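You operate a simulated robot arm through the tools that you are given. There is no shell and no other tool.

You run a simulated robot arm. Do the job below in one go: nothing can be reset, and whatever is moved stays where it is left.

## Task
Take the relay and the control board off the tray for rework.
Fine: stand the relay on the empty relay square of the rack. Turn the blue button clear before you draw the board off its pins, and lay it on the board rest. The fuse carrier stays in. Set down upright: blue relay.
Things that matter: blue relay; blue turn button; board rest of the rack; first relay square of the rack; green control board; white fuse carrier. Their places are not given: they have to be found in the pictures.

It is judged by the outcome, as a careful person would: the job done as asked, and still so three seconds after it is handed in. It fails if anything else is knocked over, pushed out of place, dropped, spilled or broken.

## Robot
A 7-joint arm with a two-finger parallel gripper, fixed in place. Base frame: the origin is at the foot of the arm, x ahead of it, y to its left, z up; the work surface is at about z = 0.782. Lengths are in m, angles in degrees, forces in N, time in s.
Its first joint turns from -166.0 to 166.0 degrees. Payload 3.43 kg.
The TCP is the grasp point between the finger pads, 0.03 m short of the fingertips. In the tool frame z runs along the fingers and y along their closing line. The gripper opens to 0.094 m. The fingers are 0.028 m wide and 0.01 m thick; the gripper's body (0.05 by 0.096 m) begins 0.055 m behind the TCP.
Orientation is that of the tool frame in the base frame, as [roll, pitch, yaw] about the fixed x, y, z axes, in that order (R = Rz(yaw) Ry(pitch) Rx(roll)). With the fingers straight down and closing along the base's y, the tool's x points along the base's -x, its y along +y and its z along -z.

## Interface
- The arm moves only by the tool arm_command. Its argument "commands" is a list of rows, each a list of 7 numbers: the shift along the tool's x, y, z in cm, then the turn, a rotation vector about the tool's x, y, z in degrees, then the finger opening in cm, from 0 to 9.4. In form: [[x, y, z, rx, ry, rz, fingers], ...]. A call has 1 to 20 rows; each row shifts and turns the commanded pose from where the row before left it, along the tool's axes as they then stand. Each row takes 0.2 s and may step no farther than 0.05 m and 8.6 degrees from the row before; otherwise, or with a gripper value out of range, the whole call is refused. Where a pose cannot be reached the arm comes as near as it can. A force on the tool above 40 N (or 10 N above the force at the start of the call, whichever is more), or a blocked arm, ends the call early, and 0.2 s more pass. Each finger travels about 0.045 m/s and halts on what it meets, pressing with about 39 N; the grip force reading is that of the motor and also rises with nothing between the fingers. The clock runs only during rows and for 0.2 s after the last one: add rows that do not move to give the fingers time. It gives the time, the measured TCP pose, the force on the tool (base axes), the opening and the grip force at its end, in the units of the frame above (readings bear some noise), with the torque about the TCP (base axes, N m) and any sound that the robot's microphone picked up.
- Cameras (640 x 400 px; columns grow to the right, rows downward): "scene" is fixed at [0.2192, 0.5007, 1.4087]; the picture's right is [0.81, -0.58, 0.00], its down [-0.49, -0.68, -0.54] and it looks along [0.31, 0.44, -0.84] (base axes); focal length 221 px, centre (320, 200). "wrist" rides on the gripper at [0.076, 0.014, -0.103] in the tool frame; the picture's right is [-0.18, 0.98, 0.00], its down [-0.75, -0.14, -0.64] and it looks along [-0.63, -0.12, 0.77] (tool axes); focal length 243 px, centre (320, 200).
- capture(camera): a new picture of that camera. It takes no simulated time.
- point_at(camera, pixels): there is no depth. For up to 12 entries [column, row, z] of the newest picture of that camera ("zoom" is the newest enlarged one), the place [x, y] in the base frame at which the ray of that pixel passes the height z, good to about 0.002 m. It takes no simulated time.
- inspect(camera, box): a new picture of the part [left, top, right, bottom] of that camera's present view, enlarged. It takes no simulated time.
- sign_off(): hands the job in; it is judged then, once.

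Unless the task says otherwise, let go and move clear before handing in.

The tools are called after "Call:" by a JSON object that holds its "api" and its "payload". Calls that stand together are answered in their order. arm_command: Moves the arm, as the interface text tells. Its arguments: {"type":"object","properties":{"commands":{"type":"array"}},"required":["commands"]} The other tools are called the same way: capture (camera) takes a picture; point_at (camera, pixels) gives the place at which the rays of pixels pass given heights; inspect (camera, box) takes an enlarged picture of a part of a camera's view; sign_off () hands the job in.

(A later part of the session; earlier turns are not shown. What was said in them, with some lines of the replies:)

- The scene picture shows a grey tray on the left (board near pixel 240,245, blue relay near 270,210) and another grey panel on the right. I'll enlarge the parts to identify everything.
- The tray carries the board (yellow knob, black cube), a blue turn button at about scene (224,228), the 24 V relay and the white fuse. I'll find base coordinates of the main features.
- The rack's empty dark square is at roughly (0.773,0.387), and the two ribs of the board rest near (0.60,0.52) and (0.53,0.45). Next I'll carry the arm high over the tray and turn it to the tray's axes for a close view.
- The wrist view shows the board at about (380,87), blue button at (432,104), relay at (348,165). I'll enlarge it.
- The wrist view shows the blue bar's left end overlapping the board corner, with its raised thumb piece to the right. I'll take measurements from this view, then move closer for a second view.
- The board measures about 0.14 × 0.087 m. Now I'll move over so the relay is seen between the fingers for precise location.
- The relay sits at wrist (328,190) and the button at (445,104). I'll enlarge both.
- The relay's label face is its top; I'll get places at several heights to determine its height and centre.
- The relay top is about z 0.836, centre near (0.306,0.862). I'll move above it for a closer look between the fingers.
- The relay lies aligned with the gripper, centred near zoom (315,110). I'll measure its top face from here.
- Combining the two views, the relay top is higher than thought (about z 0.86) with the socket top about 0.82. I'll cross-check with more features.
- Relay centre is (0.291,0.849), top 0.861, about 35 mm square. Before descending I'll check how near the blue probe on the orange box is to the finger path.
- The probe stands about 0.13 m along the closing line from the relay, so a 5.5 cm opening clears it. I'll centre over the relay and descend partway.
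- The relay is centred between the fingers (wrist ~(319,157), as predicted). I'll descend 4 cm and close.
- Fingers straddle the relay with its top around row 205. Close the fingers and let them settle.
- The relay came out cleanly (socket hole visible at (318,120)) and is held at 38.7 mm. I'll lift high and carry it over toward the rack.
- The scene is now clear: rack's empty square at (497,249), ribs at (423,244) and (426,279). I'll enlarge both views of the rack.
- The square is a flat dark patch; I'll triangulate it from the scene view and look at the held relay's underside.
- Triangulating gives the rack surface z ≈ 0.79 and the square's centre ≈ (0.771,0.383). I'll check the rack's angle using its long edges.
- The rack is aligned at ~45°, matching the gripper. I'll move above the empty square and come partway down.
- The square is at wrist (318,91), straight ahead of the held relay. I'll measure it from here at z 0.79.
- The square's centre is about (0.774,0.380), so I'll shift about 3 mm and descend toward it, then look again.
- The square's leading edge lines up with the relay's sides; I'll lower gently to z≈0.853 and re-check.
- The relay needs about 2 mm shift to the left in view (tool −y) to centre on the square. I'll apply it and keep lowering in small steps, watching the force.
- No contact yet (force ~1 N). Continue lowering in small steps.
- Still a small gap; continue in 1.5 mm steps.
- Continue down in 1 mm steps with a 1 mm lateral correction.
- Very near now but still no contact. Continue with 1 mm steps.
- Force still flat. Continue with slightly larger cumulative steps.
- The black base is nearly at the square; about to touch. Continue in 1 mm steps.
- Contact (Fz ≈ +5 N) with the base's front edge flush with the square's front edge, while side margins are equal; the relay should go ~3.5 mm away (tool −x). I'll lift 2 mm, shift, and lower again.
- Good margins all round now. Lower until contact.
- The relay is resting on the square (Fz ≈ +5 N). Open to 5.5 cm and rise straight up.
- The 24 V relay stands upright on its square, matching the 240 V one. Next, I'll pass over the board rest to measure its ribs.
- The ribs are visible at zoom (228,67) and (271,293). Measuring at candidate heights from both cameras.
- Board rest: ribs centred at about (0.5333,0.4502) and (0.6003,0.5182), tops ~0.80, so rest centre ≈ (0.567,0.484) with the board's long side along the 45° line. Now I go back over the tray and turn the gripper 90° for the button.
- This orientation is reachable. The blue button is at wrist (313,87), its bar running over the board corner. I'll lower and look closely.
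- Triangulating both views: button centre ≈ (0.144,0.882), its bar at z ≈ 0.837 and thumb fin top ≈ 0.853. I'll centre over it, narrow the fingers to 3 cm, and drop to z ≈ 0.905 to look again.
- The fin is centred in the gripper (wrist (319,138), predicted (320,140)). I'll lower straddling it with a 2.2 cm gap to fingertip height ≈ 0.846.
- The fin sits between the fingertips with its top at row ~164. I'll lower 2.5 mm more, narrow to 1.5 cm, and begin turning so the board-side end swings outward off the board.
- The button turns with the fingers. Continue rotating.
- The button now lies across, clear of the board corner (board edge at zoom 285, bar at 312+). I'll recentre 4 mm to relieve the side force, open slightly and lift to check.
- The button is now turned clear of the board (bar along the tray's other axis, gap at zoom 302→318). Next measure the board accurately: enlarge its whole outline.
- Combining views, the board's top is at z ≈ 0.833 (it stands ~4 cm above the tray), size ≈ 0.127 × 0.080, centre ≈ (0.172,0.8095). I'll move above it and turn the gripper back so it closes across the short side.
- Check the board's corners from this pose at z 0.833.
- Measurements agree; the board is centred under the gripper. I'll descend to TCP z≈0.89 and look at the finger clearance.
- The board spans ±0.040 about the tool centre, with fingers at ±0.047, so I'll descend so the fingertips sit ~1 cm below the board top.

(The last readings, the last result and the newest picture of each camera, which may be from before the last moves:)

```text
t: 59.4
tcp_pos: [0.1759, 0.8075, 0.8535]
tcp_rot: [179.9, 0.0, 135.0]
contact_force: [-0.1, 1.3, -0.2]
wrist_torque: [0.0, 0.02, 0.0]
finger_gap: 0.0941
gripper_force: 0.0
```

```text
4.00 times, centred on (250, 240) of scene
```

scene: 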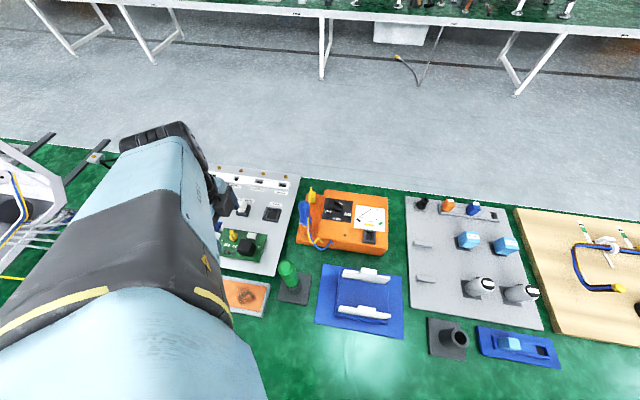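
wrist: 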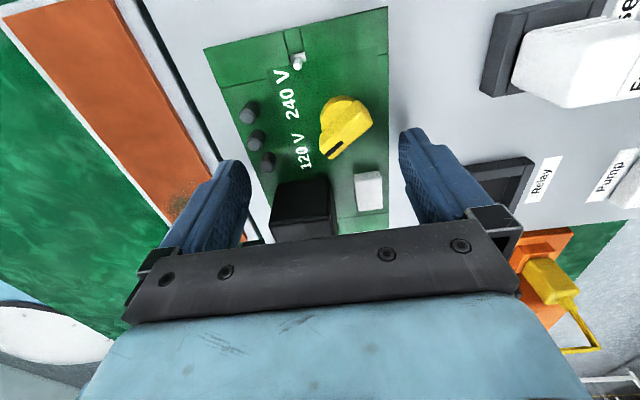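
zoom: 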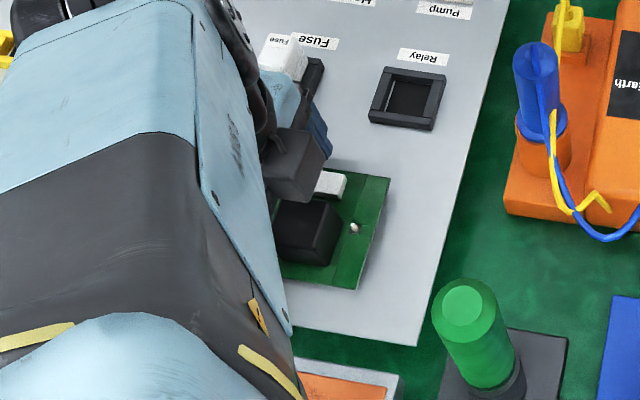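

Fingers straddle the board with ~7 mm clearance each side. Close on its edges.

Call:
{"api": "arm_command", "payload": {"commands": [[0, 0, 0, 0, 0, 0, 8.4], [0, 0, 0, 0, 0, 0, 7.8], [0, 0, 0, 0, 0, 0, 7.0], [0, 0, 0, 0, 0, 0, 7.0], [0, 0, 0, 0, 0, 0, 7.0]]}}

Call:
{"api": "inspect", "payload": {"camera": "wrist", "box": [180, 80, 460, 240]}}

```text
t: 60.6
tcp_pos: [0.1756, 0.8072, 0.8538]
tcp_rot: [-180.0, 0.1, 134.9]
contact_force: [2.7, 4.6, -1.3]
wrist_torque: [0.13, -0.1, -0.04]
finger_gap: 0.079
gripper_force: 38.2
```

```text
2.29 times, centred on (320, 160) of wrist
```

zoom: 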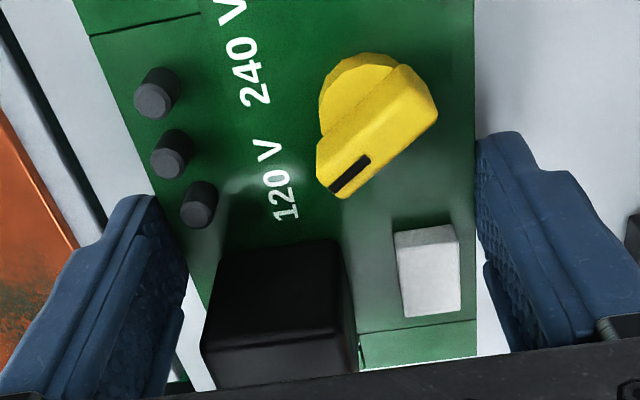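

Gripped at 79 mm with 5 N side load. I'll ease 1 mm sideways, then draw the board straight up in small steps.

Call:
{"api": "arm_command", "payload": {"commands": [[0, 0.08, 0, 0, 0, 0, 7.0], [0, 0, -0.2, 0, 0, 0, 7.0], [0, 0, -0.2, 0, 0, 0, 7.0], [0, 0, -0.3, 0, 0, 0, 7.0], [0, 0, -0.3, 0, 0, 0, 7.0], [0, 0, 0, 0, 0, 0, 7.0]]}}

Call:
{"api": "inspect", "payload": {"camera": "wrist", "box": [180, 0, 460, 240]}}

Call:
{"api": "inspect", "payload": {"camera": "scene", "box": [190, 190, 310, 290]}}

```text
t: 62.0
tcp_pos: [0.176, 0.8064, 0.8641]
tcp_rot: [-180.0, 0.1, 134.9]
contact_force: [-1.2, -0.6, -1.3]
wrist_torque: [0.02, 0.0, 0.02]
finger_gap: 0.079
gripper_force: 39.0
```

```text
1.67 times, centred on (320, 120) of wrist
```

zoom: 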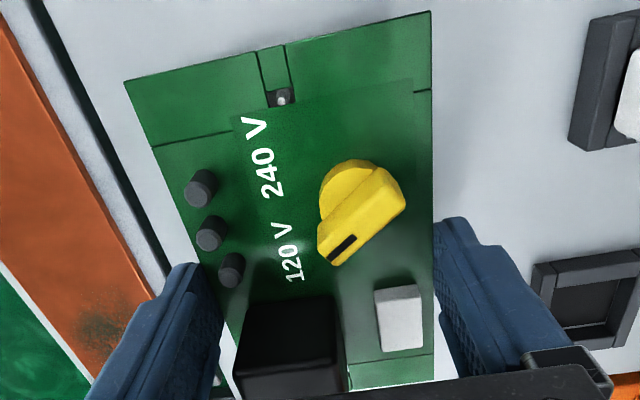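

```text
4.00 times, centred on (250, 240) of scene
```

zoom: 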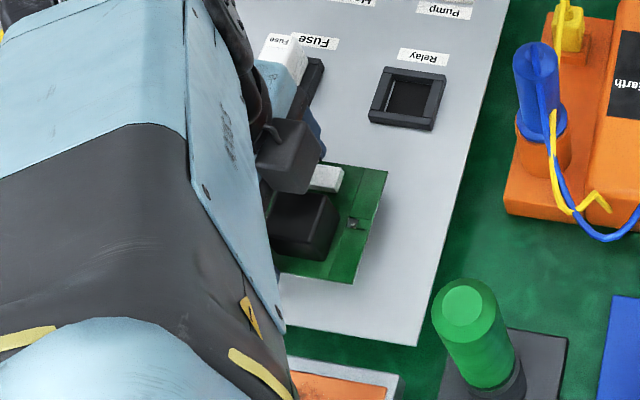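

The board is level and sliding off its pins. Continue straight up.

Call:
{"api": "arm_command", "payload": {"commands": [[0, 0, -0.4, 0, 0, 0, 7.0], [0, 0, -0.5, 0, 0, 0, 7.0], [0, 0, -0.6, 0, 0, 0, 7.0], [0, 0, -1, 0, 0, 0, 7.0], [0, 0, -1.5, 0, 0, 0, 7.0], [0, 0, -2, 0, 0, 0, 7.0], [0, 0, -3, 0, 0, 0, 7.0], [0, 0, -3, 0, 0, 0, 7.0], [0, 0, -3, 0, 0, 0, 7.0], [0, 0, -3, 0, 0, 0, 7.0], [0, 0, 0, 0, 0, 0, 7.0]]}}

Call:
{"api": "capture", "payload": {"camera": "wrist"}}

Call:
{"api": "capture", "payload": {"camera": "scene"}}

```text
t: 64.4
tcp_pos: [0.1774, 0.8084, 1.0448]
tcp_rot: [180.0, 0.0, 134.9]
contact_force: [0.1, 0.2, -1.0]
wrist_torque: [-0.01, -0.03, 0.01]
finger_gap: 0.0794
gripper_force: 39.5
```

```text
taken
```

wrist: 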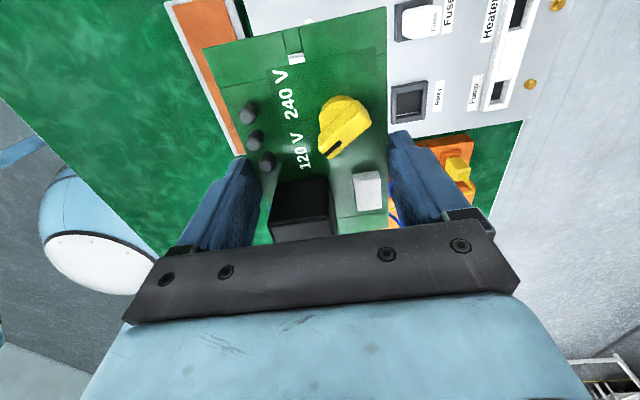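

```text
taken
```

scene: 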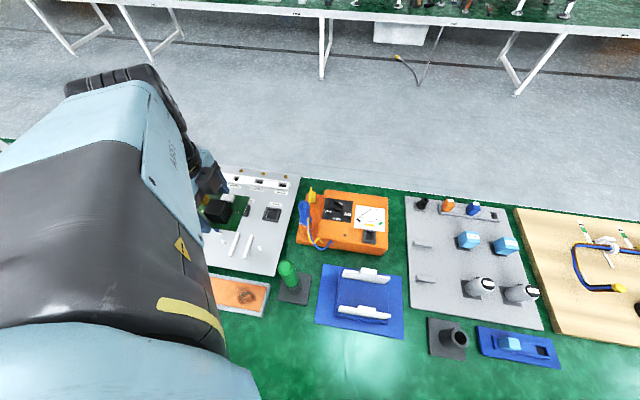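

The board is off its pins and held level. Now carry it high to above the rest and turn it 90°.

Call:
{"api": "arm_command", "payload": {"commands": [[-2, 0.2, 0, 0, 0, 0, 7.0], [-3.5, 0.36, 0, 0, 0, 0, 7.0], [-3.5, 0.36, 0, 0, 0, 0, 7.0], [-3.5, 0.36, 0, 0, 0, 0, 7.0], [-3.5, 0.36, 0, 0, 0, 0, 7.0], [-3.5, 0.36, 0, 0, 0, 0, 7.0], [-3.5, 0.36, 0, 0, 0, 0, 7.0], [-3.5, 0.36, 0, 0, 0, 0, 7.0], [-3.5, 0.36, 0, 0, 0, 0, 7.0], [-3.5, 0.36, 0, 0, 0, 0, 7.0], [-3.5, 0.36, 0, 0, 0, 0, 7.0], [-3.5, 0.36, 0, 0, 0, 0, 7.0], [-3.5, 0.36, 0, 0, 0, 0, 7.0], [-3.5, 0.36, 0, 0, 0, 0, 7.0], [-3, 0.25, 0, 0, 0, 0, 7.0], [0, 0, 0, 0, 0, 0, 7.0]]}}

Call:
{"api": "arm_command", "payload": {"commands": [[0, 0, 0, 0, 0, -7.5, 7.0], [0, 0, 0, 0, 0, -7.5, 7.0], [0, 0, 0, 0, 0, -7.5, 7.0], [0, 0, 0, 0, 0, -7.5, 7.0], [0, 0, 0, 0, 0, -7.5, 7.0], [0, 0, 0, 0, 0, -7.5, 7.0], [0, 0, 0, 0, 0, -7.5, 7.0], [0, 0, 0, 0, 0, -7.5, 7.0], [0, 0, 0, 0, 0, -7.5, 7.0], [0, 0, 0, 0, 0, -7.5, 7.0], [0, 0, 0, 0, 0, -7.5, 7.0], [0, 0, 0, 0, 0, -7.5, 7.0], [0, 0, 0, 0, 0, 0, 7.0]]}}

Call:
{"api": "capture", "payload": {"camera": "wrist"}}

Call:
{"api": "capture", "payload": {"camera": "scene"}}

```text
t: 67.8
tcp_pos: [0.5715, 0.4852, 1.0436]
tcp_rot: [-180.0, 0.0, 135.0]
contact_force: [-0.8, -0.1, -0.7]
wrist_torque: [0.04, 0.02, 0.0]
finger_gap: 0.0792
gripper_force: 38.8
```

```text
t: 70.6
tcp_pos: [0.5694, 0.4857, 1.0435]
tcp_rot: [179.9, 0.0, -135.0]
contact_force: [0.1, -0.4, -2.1]
wrist_torque: [-0.01, 0.02, -0.02]
finger_gap: 0.0792
gripper_force: 39.2
```

```text
taken
```

wrist: 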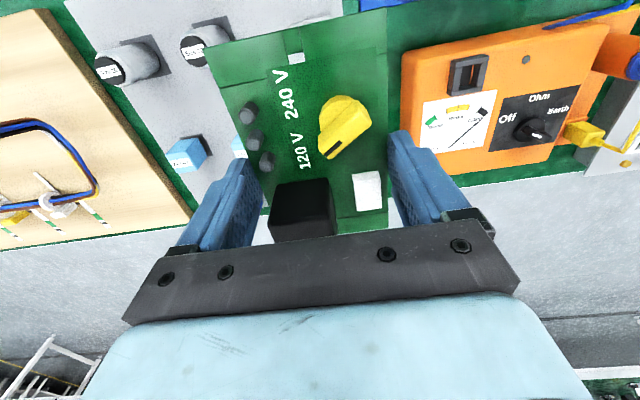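

```text
taken
```

scene: 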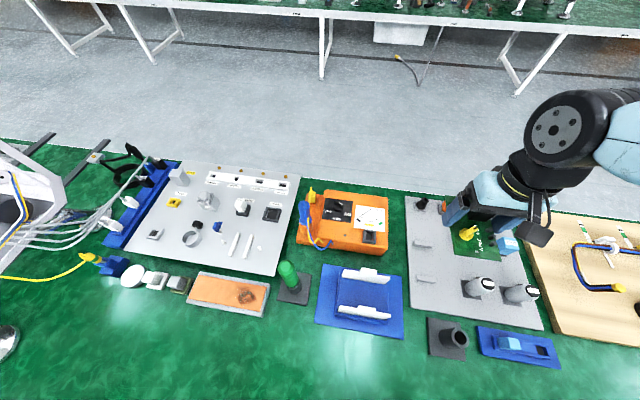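

The rest is directly below. Check the orange box's near edge against the finger path, and the ribs again from the scene.

Call:
{"api": "point_at", "payload": {"camera": "wrist", "pixels": [[403, 60, 0.79], [403, 60, 0.84], [401, 125, 0.79], [401, 125, 0.84]]}}

Call:
{"api": "inspect", "payload": {"camera": "scene", "box": [380, 190, 500, 290]}}

Call:
{"api": "inspect", "payload": {"camera": "scene", "box": [180, 200, 300, 290]}}

```text
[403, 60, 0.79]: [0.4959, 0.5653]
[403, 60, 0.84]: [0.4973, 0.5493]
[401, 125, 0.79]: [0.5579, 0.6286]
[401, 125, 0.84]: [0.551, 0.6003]
```

```text
4.00 times, centred on (440, 240) of scene
```

zoom: 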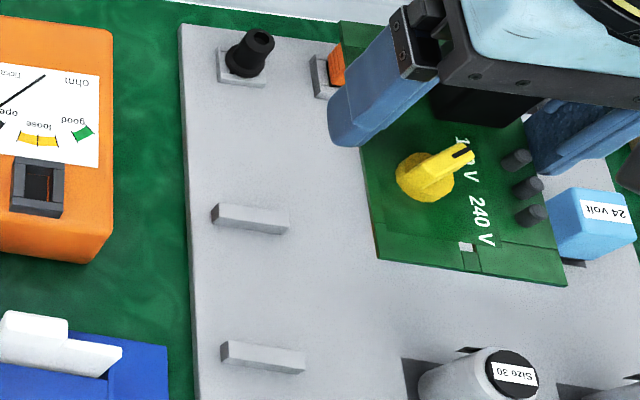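

```text
4.44 times, centred on (240, 245) of scene
```

zoom: 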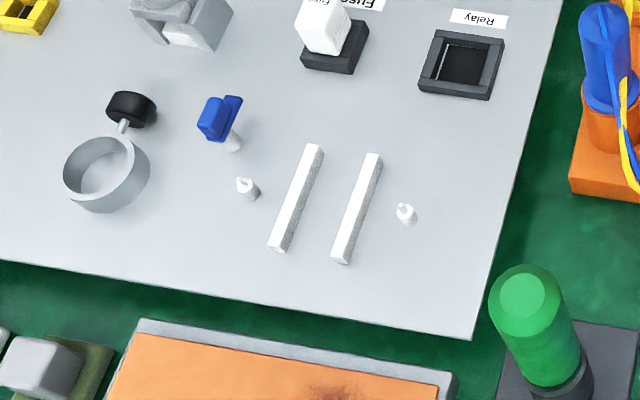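

The orange box is ~94 mm away from the tool centre along the closing line, so there is room. Descend over the rest.

Call:
{"api": "arm_command", "payload": {"commands": [[0, 0, 3, 0, 0, 0, 7.0], [0, 0, 3, 0, 0, 0, 7.0], [0, 0, 3, 0, 0, 0, 7.0], [0, 0, 3, 0, 0, 0, 7.0], [0, 0, 2.5, 0, 0, 0, 7.0], [0, 0, 2, 0, 0, 0, 7.0], [0, 0, 1.5, 0, 0, 0, 7.0], [0, 0, 0, 0, 0, 0, 7.0]]}}

Call:
{"api": "capture", "payload": {"camera": "wrist"}}

Call:
{"api": "inspect", "payload": {"camera": "scene", "box": [390, 210, 490, 300]}}

```text
t: 72.4
tcp_pos: [0.5702, 0.4867, 0.8642]
tcp_rot: [180.0, 0.0, -135.1]
contact_force: [0.1, -0.2, -0.4]
wrist_torque: [-0.01, 0.0, -0.02]
finger_gap: 0.0791
gripper_force: 38.7
```

```text
taken
```

wrist: 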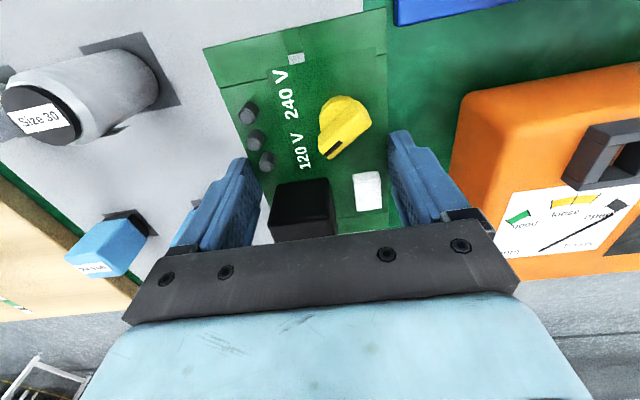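

```text
4.44 times, centred on (440, 255) of scene
```

zoom: 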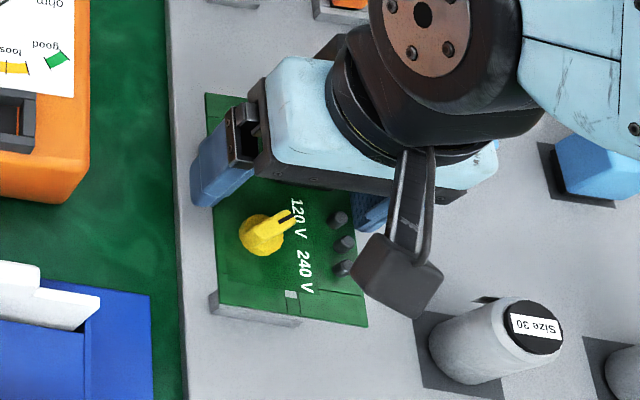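

Board hovers above the ribs (front rib end visible at zoom (215,300)). Lower slowly.

Call:
{"api": "arm_command", "payload": {"commands": [[0, 0, 0.8, 0, 0, 0, 7.0], [0, 0, 0.8, 0, 0, 0, 7.0], [0, 0, 0.6, 0, 0, 0, 7.0], [0, 0, 0, 0, 0, 0, 7.0]]}}

Call:
{"api": "inspect", "payload": {"camera": "scene", "box": [390, 210, 490, 300]}}

Call:
{"api": "capture", "payload": {"camera": "wrist"}}

```text
t: 73.4
tcp_pos: [0.5691, 0.4871, 0.841]
tcp_rot: [-179.9, 0.0, -134.9]
contact_force: [-0.5, 0.9, -1.3]
wrist_torque: [0.01, 0.03, 0.02]
finger_gap: 0.0793
gripper_force: 38.8
```

```text
4.44 times, centred on (440, 255) of scene
```

zoom: 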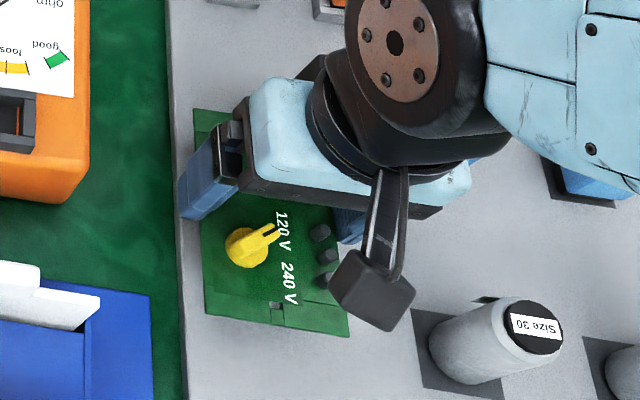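

```text
taken
```

wrist: 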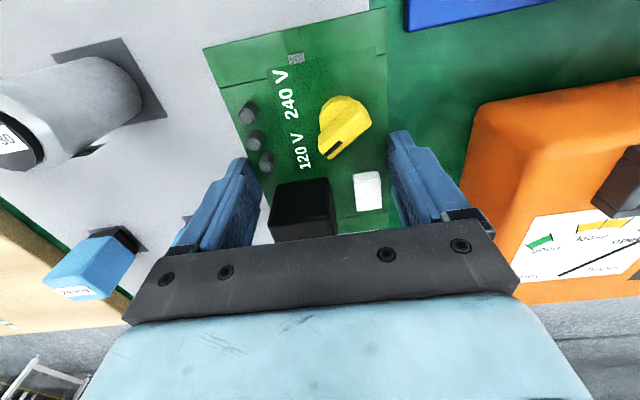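

The ribs are now hidden under the board. Lower in 2 mm steps, watching force.

Call:
{"api": "arm_command", "payload": {"commands": [[0, 0, 0.2, 0, 0, 0, 7.0], [0, 0, 0.2, 0, 0, 0, 7.0], [0, 0, 0, 0, 0, 0, 7.0]]}}

Call:
{"api": "arm_command", "payload": {"commands": [[0, 0, 0.2, 0, 0, 0, 7.0], [0, 0, 0, 0, 0, 0, 7.0]]}}

Call:
{"api": "arm_command", "payload": {"commands": [[0, 0, 0.2, 0, 0, 0, 7.0], [0, 0, 0, 0, 0, 0, 7.0]]}}

Call:
{"api": "inspect", "payload": {"camera": "scene", "box": [390, 210, 490, 300]}}

```text
t: 74.2
tcp_pos: [0.5703, 0.4866, 0.8369]
tcp_rot: [-180.0, 0.0, -135.0]
contact_force: [-0.5, -0.6, -1.1]
wrist_torque: [0.0, 0.02, -0.04]
finger_gap: 0.0794
gripper_force: 38.8
```

```text
t: 74.8
tcp_pos: [0.57, 0.485, 0.8349]
tcp_rot: [-179.9, 0.0, -135.0]
contact_force: [-0.9, -0.2, -0.8]
wrist_torque: [-0.01, 0.01, -0.02]
finger_gap: 0.0791
gripper_force: 39.2
```

```text
t: 75.4
tcp_pos: [0.5709, 0.4855, 0.834]
tcp_rot: [179.9, 0.0, -135.1]
contact_force: [-0.3, -0.3, -1.9]
wrist_torque: [0.0, 0.02, 0.02]
finger_gap: 0.0791
gripper_force: 39.6
```

```text
4.44 times, centred on (440, 255) of scene
```

zoom: 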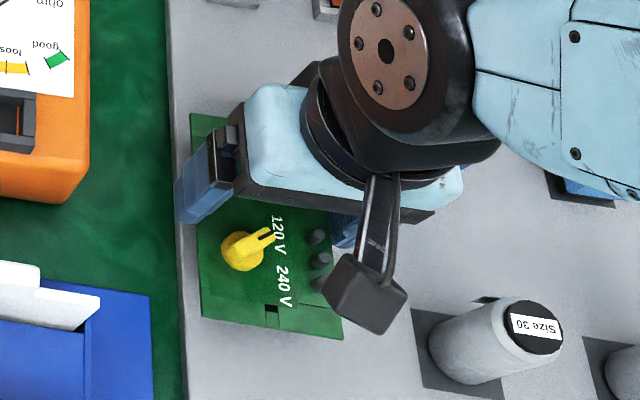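

No contact yet at z≈0.833 (force ~−1 N). Continue in small steps.

Call:
{"api": "arm_command", "payload": {"commands": [[0, 0, 0.15, 0, 0, 0, 7.0], [0, 0, 0, 0, 0, 0, 7.0]]}}

Call:
{"api": "arm_command", "payload": {"commands": [[0, 0, 0.15, 0, 0, 0, 7.0], [0, 0, 0, 0, 0, 0, 7.0]]}}

Call:
{"api": "arm_command", "payload": {"commands": [[0, 0, 0.15, 0, 0, 0, 7.0], [0, 0, 0, 0, 0, 0, 7.0]]}}

```text
t: 76.0
tcp_pos: [0.5708, 0.4861, 0.8319]
tcp_rot: [180.0, 0.0, -134.9]
contact_force: [-0.7, 0.0, -0.8]
wrist_torque: [0.0, 0.04, 0.02]
finger_gap: 0.0795
gripper_force: 38.8
```

```text
t: 76.6
tcp_pos: [0.5706, 0.4866, 0.8306]
tcp_rot: [180.0, 0.0, -135.0]
contact_force: [0.5, -0.6, -0.9]
wrist_torque: [-0.03, 0.01, 0.01]
finger_gap: 0.0793
gripper_force: 38.7
```

```text
t: 77.2
tcp_pos: [0.5709, 0.4866, 0.8279]
tcp_rot: [180.0, 0.0, -134.9]
contact_force: [-0.8, 0.4, -0.9]
wrist_torque: [-0.02, -0.03, 0.0]
finger_gap: 0.0794
gripper_force: 39.2
```

Still free at z≈0.828. Continue in 1 mm steps.

Call:
{"api": "arm_command", "payload": {"commands": [[0, 0, 0.1, 0, 0, 0, 7.0], [0, 0, 0, 0, 0, 0, 7.0], [0, 0, 0, 0, 0, 0, 7.0]]}}

Call:
{"api": "arm_command", "payload": {"commands": [[0, 0, 0.1, 0, 0, 0, 7.0], [0, 0, 0, 0, 0, 0, 7.0], [0, 0, 0, 0, 0, 0, 7.0]]}}

Call:
{"api": "inspect", "payload": {"camera": "scene", "box": [400, 230, 470, 290]}}

Call:
{"api": "inspect", "payload": {"camera": "wrist", "box": [180, 0, 460, 240]}}

```text
t: 78.0
tcp_pos: [0.5705, 0.4873, 0.8274]
tcp_rot: [-180.0, 0.0, -135.0]
contact_force: [0.2, -0.8, -1.4]
wrist_torque: [0.0, 0.01, 0.01]
finger_gap: 0.079
gripper_force: 39.4
```

```text
t: 78.8
tcp_pos: [0.5703, 0.4876, 0.8277]
tcp_rot: [179.9, 0.0, -135.0]
contact_force: [-0.2, 1.6, -0.8]
wrist_torque: [-0.02, 0.01, 0.0]
finger_gap: 0.0791
gripper_force: 38.7
```

```text
6.67 times, centred on (435, 260) of scene
```

zoom: 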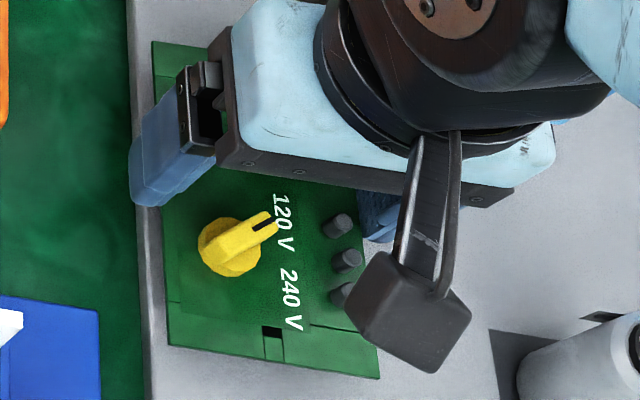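

```text
1.67 times, centred on (320, 120) of wrist
```

zoom: 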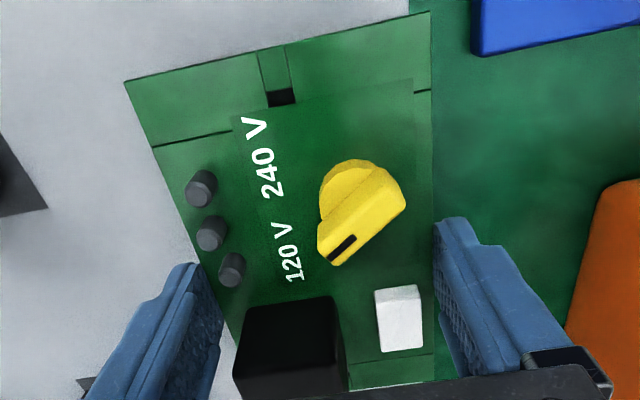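

Still only ~−1 N. Continue lowering.

Call:
{"api": "arm_command", "payload": {"commands": [[0, 0, 0.1, 0, 0, 0, 7.0], [0, 0, 0, 0, 0, 0, 7.0], [0, 0, 0, 0, 0, 0, 7.0]]}}

Call:
{"api": "arm_command", "payload": {"commands": [[0, 0, 0.1, 0, 0, 0, 7.0], [0, 0, 0, 0, 0, 0, 7.0], [0, 0, 0, 0, 0, 0, 7.0]]}}

Call:
{"api": "arm_command", "payload": {"commands": [[0, 0, 0.1, 0, 0, 0, 7.0], [0, 0, 0, 0, 0, 0, 7.0], [0, 0, 0, 0, 0, 0, 7.0]]}}

```text
t: 79.6
tcp_pos: [0.5689, 0.4862, 0.8271]
tcp_rot: [-180.0, 0.0, -135.0]
contact_force: [-0.5, -0.8, -0.6]
wrist_torque: [-0.01, 0.0, 0.0]
finger_gap: 0.0794
gripper_force: 39.3
```

```text
t: 80.4
tcp_pos: [0.5695, 0.4867, 0.8259]
tcp_rot: [-180.0, 0.1, -135.0]
contact_force: [0.4, 0.4, 0.2]
wrist_torque: [0.01, -0.02, -0.01]
finger_gap: 0.0791
gripper_force: 39.3
```

```text
t: 81.2
tcp_pos: [0.571, 0.4872, 0.8237]
tcp_rot: [-180.0, 0.1, -135.0]
contact_force: [0.5, 0.4, -1.0]
wrist_torque: [0.04, 0.03, 0.01]
finger_gap: 0.0792
gripper_force: 39.3
```

No contact yet at z≈0.8235. Two more 1 mm steps with checks.

Call:
{"api": "arm_command", "payload": {"commands": [[0, 0, 0.1, 0, 0, 0, 7.0], [0, 0, 0, 0, 0, 0, 7.0], [0, 0, 0, 0, 0, 0, 7.0]]}}

Call:
{"api": "arm_command", "payload": {"commands": [[0, 0, 0.1, 0, 0, 0, 7.0], [0, 0, 0, 0, 0, 0, 7.0], [0, 0, 0, 0, 0, 0, 7.0]]}}

Call:
{"api": "inspect", "payload": {"camera": "scene", "box": [400, 230, 470, 290]}}

Call:
{"api": "inspect", "payload": {"camera": "wrist", "box": [180, 120, 320, 240]}}

```text
t: 82.0
tcp_pos: [0.5702, 0.4865, 0.824]
tcp_rot: [179.9, 0.0, -135.1]
contact_force: [0.0, 0.0, -1.1]
wrist_torque: [-0.01, 0.06, -0.01]
finger_gap: 0.0793
gripper_force: 38.9
```

```text
t: 82.8
tcp_pos: [0.5705, 0.4862, 0.8222]
tcp_rot: [-179.9, 0.0, -135.0]
contact_force: [0.1, -0.9, -0.8]
wrist_torque: [-0.02, 0.01, 0.03]
finger_gap: 0.0792
gripper_force: 39.1
```

```text
6.67 times, centred on (435, 260) of scene
```

zoom: 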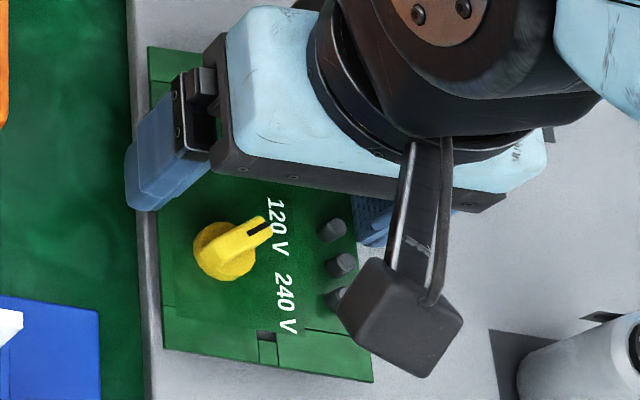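

```text
3.33 times, centred on (250, 180) of wrist
```

zoom: 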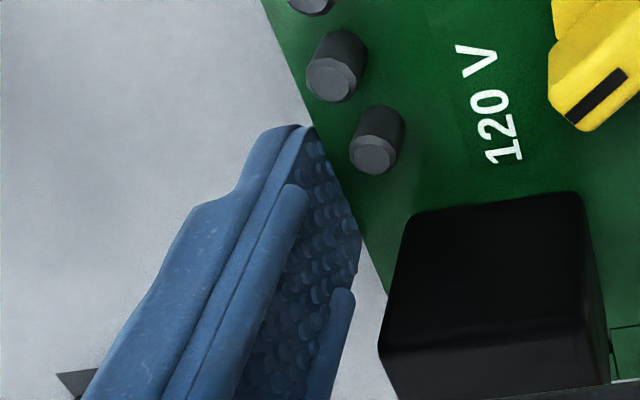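

Still free. Continue; a tip contact would show as torque as well as force.

Call:
{"api": "arm_command", "payload": {"commands": [[0, 0, 0.1, 0, 0, 0, 7.0], [0, 0, 0, 0, 0, 0, 7.0], [0, 0, 0, 0, 0, 0, 7.0]]}}

Call:
{"api": "arm_command", "payload": {"commands": [[0, 0, 0.1, 0, 0, 0, 7.0], [0, 0, 0, 0, 0, 0, 7.0], [0, 0, 0, 0, 0, 0, 7.0]]}}

```text
t: 83.6
tcp_pos: [0.571, 0.488, 0.8222]
tcp_rot: [179.9, 0.1, -134.9]
contact_force: [-0.6, -0.5, 5.8]
wrist_torque: [-0.09, -0.13, -0.02]
finger_gap: 0.0792
gripper_force: 38.9
```

```text
t: 84.4
tcp_pos: [0.5709, 0.4855, 0.8217]
tcp_rot: [180.0, 0.0, -134.9]
contact_force: [-0.5, -1.1, 25.7]
wrist_torque: [-0.48, 0.11, 0.02]
finger_gap: 0.0795
gripper_force: 39.0
```

Contact now (25 N, load centred forward under the board rather than at a finger), so the board is on its ribs. I'll ease up 1 mm and check before releasing.

Call:
{"api": "arm_command", "payload": {"commands": [[0, 0, -0.09, 0, 0, 0, 7.0], [0, 0, 0, 0, 0, 0, 7.0], [0, 0, 0, 0, 0, 0, 7.0]]}}

Call:
{"api": "inspect", "payload": {"camera": "scene", "box": [400, 230, 470, 290]}}

Call:
{"api": "inspect", "payload": {"camera": "wrist", "box": [180, 0, 460, 240]}}

```text
t: 85.2
tcp_pos: [0.5705, 0.4868, 0.8216]
tcp_rot: [180.0, 0.1, -135.1]
contact_force: [2.8, 5.6, 19.9]
wrist_torque: [0.35, -0.36, 0.01]
finger_gap: 0.0792
gripper_force: 39.1
```

```text
6.67 times, centred on (435, 260) of scene
```

zoom: 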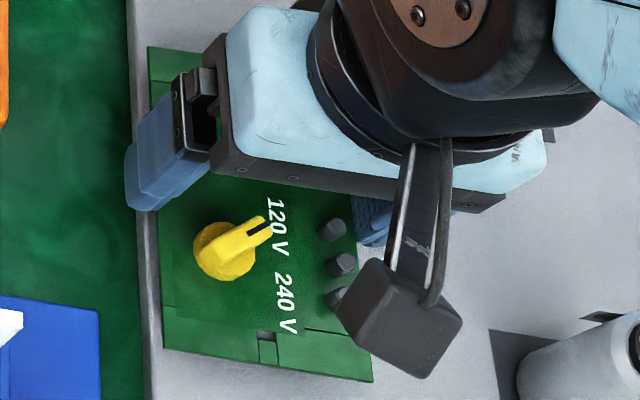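

```text
1.67 times, centred on (320, 120) of wrist
```

zoom: 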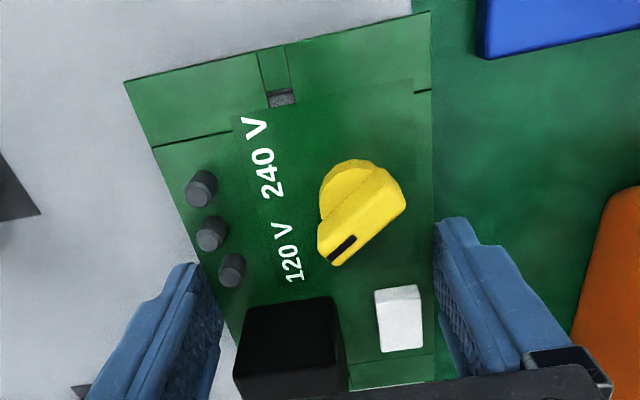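

Load now bears on the back rib, so both ribs are engaged. Ease up a little more before opening.

Call:
{"api": "arm_command", "payload": {"commands": [[0, 0, -0.05, 0, 0, 0, 7.0], [0, 0, 0, 0, 0, 0, 7.0], [0, 0, 0, 0, 0, 0, 7.0]]}}

```text
t: 86.0
tcp_pos: [0.57, 0.4854, 0.8209]
tcp_rot: [180.0, 0.0, -135.0]
contact_force: [4.4, 5.0, 18.9]
wrist_torque: [0.4, -0.32, -0.01]
finger_gap: 0.0791
gripper_force: 38.8
```

Call:
{"api": "arm_command", "payload": {"commands": [[0, 0, -0.1, 0, 0, 0, 7.0], [0, 0, 0, 0, 0, 0, 7.0], [0, 0, 0, 0, 0, 0, 7.0]]}}

Call:
{"api": "inspect", "payload": {"camera": "wrist", "box": [180, 0, 460, 240]}}

```text
t: 86.8
tcp_pos: [0.569, 0.4866, 0.8221]
tcp_rot: [-179.9, -0.1, -135.1]
contact_force: [3.3, 0.6, 9.1]
wrist_torque: [0.39, -0.42, -0.05]
finger_gap: 0.0791
gripper_force: 39.1
```

```text
1.67 times, centred on (320, 120) of wrist
```

zoom: 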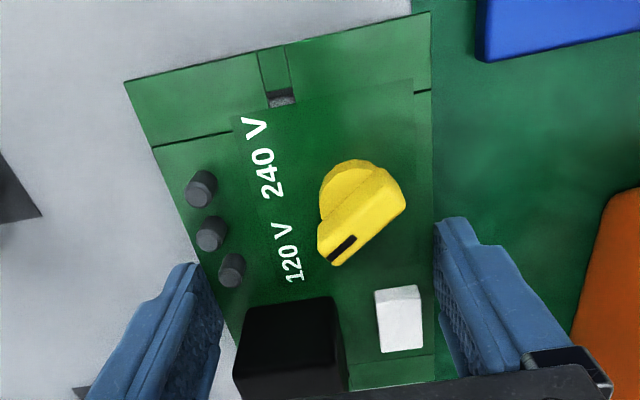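

Only ~9 N remains, on the back rib; the board is seated. Release: open fully and rise straight up.

Call:
{"api": "arm_command", "payload": {"commands": [[0, 0, 0, 0, 0, 0, 8.1], [0, 0, 0, 0, 0, 0, 8.6], [0, 0, 0, 0, 0, 0, 9.2], [0, 0, 0, 0, 0, 0, 9.2], [0, 0, 0, 0, 0, 0, 9.2]]}}

Call:
{"api": "inspect", "payload": {"camera": "wrist", "box": [180, 0, 460, 240]}}

Call:
{"api": "inspect", "payload": {"camera": "scene", "box": [400, 230, 470, 290]}}

```text
t: 88.0
tcp_pos: [0.5695, 0.4861, 0.8214]
tcp_rot: [180.0, 0.0, -135.0]
contact_force: [1.3, -0.9, -0.9]
wrist_torque: [0.01, -0.02, -0.02]
finger_gap: 0.0922
gripper_force: 0.0
```

```text
1.67 times, centred on (320, 120) of wrist
```

zoom: 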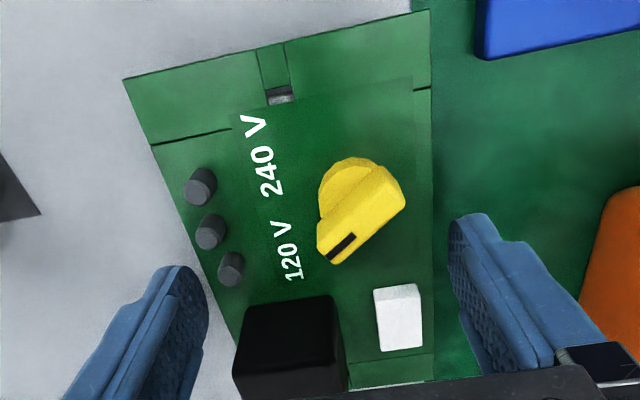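

```text
6.67 times, centred on (435, 260) of scene
```

zoom: 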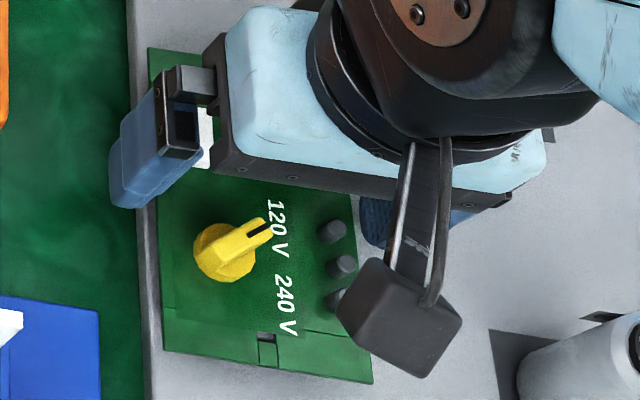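

Released; the board did not drop noticeably and force is zero. Rise straight up and look.

Call:
{"api": "arm_command", "payload": {"commands": [[0, 0, -0.5, 0, 0, 0, 9.2], [0, 0, -1, 0, 0, 0, 9.2], [0, 0, -2, 0, 0, 0, 9.2], [0, 0, -3, 0, 0, 0, 9.2], [0, 0, -4, 0, 0, 0, 9.2], [0, 0, -4, 0, 0, 0, 9.2], [0, 0, -4, 0, 0, 0, 9.2], [0, 0, -4, 0, 0, 0, 9.2], [4, 0, 0, 0, 0, 0, 9.2], [4, 0, 0, 0, 0, 0, 9.2], [0, 0, 0, 0, 0, 0, 9.2]]}}

Call:
{"api": "capture", "payload": {"camera": "wrist"}}

Call:
{"api": "capture", "payload": {"camera": "scene"}}

Call:
{"api": "inspect", "payload": {"camera": "scene", "box": [390, 190, 530, 310]}}

```text
t: 90.4
tcp_pos: [0.5128, 0.4323, 1.0482]
tcp_rot: [-179.9, 0.0, -135.0]
contact_force: [-0.1, 1.0, 0.8]
wrist_torque: [0.0, 0.02, -0.03]
finger_gap: 0.0916
gripper_force: 0.0
```

```text
taken
```

wrist: 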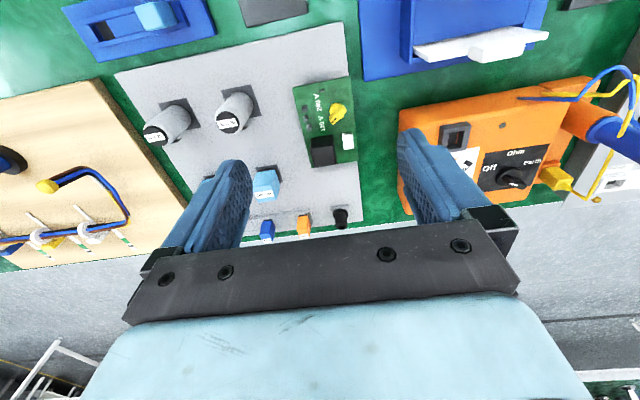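

```text
taken
```

scene: 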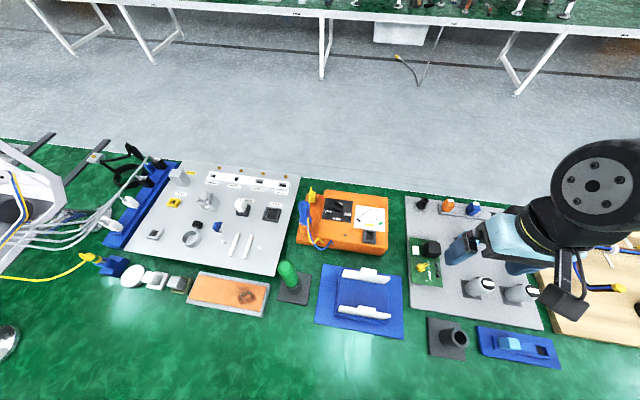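

```text
3.33 times, centred on (460, 250) of scene
```

zoom: 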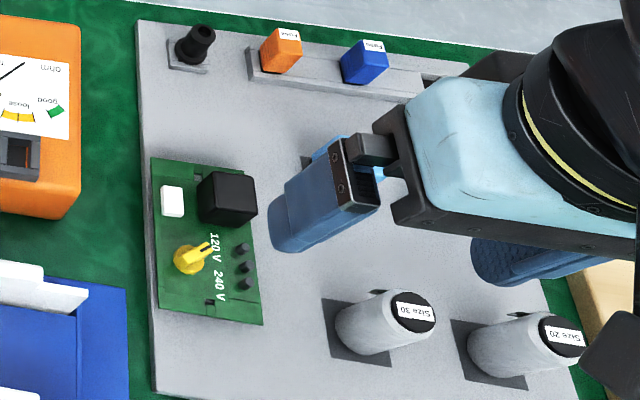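

The board lies flat over the ribs. I'll move the arm up and away to verify everything in the scene view.

Call:
{"api": "arm_command", "payload": {"commands": [[0, 3, -3, 0, 0, 0, 9.2], [0, 4, -3, 0, 0, 0, 9.2], [0, 4, -3, 0, 0, 0, 9.2], [0, 4, -2, 0, 0, 0, 9.2], [0, 4, 0, 0, 0, 0, 9.2], [0, 4, 0, 0, 0, 0, 9.2], [0, 0, 0, 0, 0, 0, 9.2]]}}

Call:
{"api": "capture", "payload": {"camera": "scene"}}

Call:
{"api": "capture", "payload": {"camera": "wrist"}}

Call:
{"api": "inspect", "payload": {"camera": "wrist", "box": [60, 40, 320, 220]}}

Call:
{"api": "inspect", "payload": {"camera": "scene", "box": [390, 190, 550, 310]}}

Call:
{"api": "inspect", "payload": {"camera": "scene", "box": [110, 150, 310, 290]}}

```text
t: 92.0
tcp_pos: [0.3525, 0.5921, 1.1585]
tcp_rot: [-180.0, 0.0, -135.0]
contact_force: [0.0, 0.3, 0.0]
wrist_torque: [-0.03, -0.01, 0.02]
finger_gap: 0.0923
gripper_force: 0.0
```

```text
taken
```

scene: 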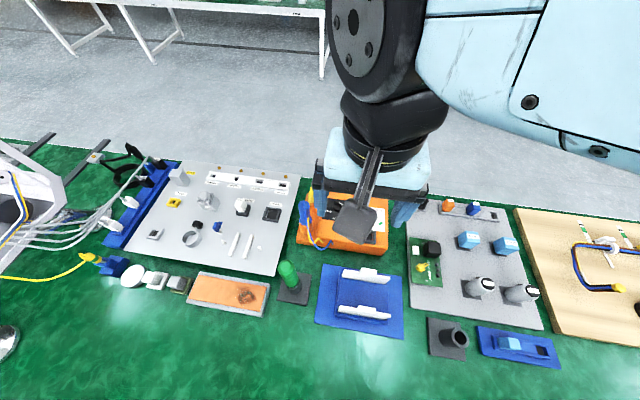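

```text
taken
```

wrist: 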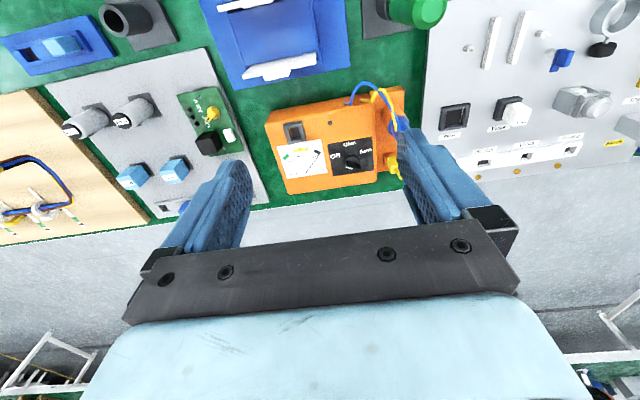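

```text
2.22 times, centred on (190, 130) of wrist
```

zoom: 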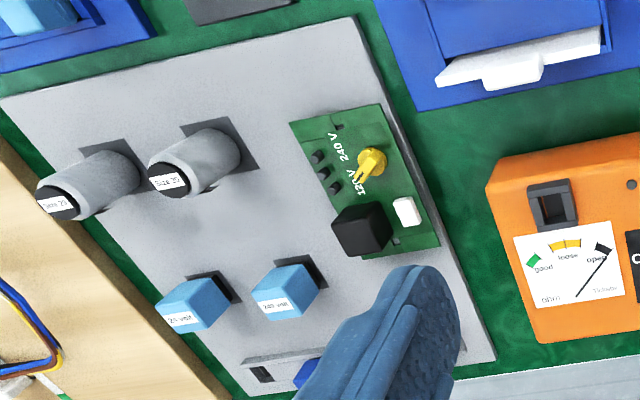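

```text
3.33 times, centred on (470, 250) of scene
```

zoom: 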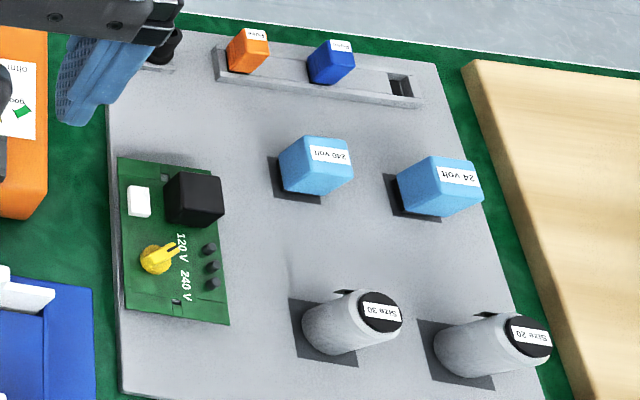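

```text
2.86 times, centred on (210, 220) of scene
```

zoom: 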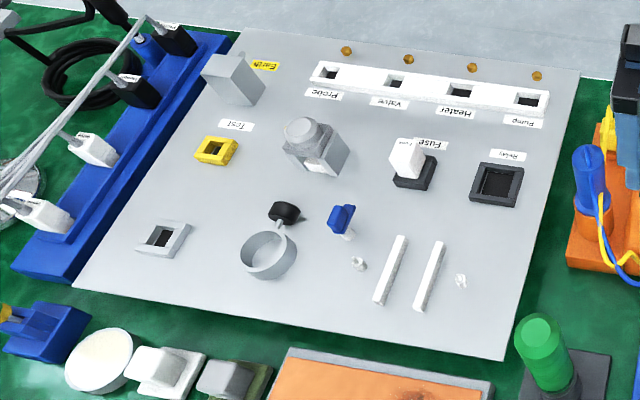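

The scene shows the 24 V relay upright on the formerly empty square and the board lying flat on the rest. The blue button is turned clear and the fuse carrier is still seated. Nothing else has moved, and the gripper is open and clear, so I'm handing in.

Call:
{"api": "sign_off", "payload": {}}

```text
The job is handed in.
```

The relay and the control board are both off the tray and on the rack. The last scene and wrist pictures show everything in place, and I've handed the job in.

- **Relay:** the 24 V relay stands upright on the relay square that was empty, next to the 240 V one. It sits a millimetre or two toward the front of the square.
- **Blue button:** I turned it about 90° clear of the board before lifting.
- **Control board:** it came straight up off its pins and lies flat on the two ribs of the board rest, component side up. Its long side now runs across the ribs.
- **Fuse carrier:** it stayed in its socket.

No other object looks moved or knocked over. The gripper is open and well clear of the tray and rack.
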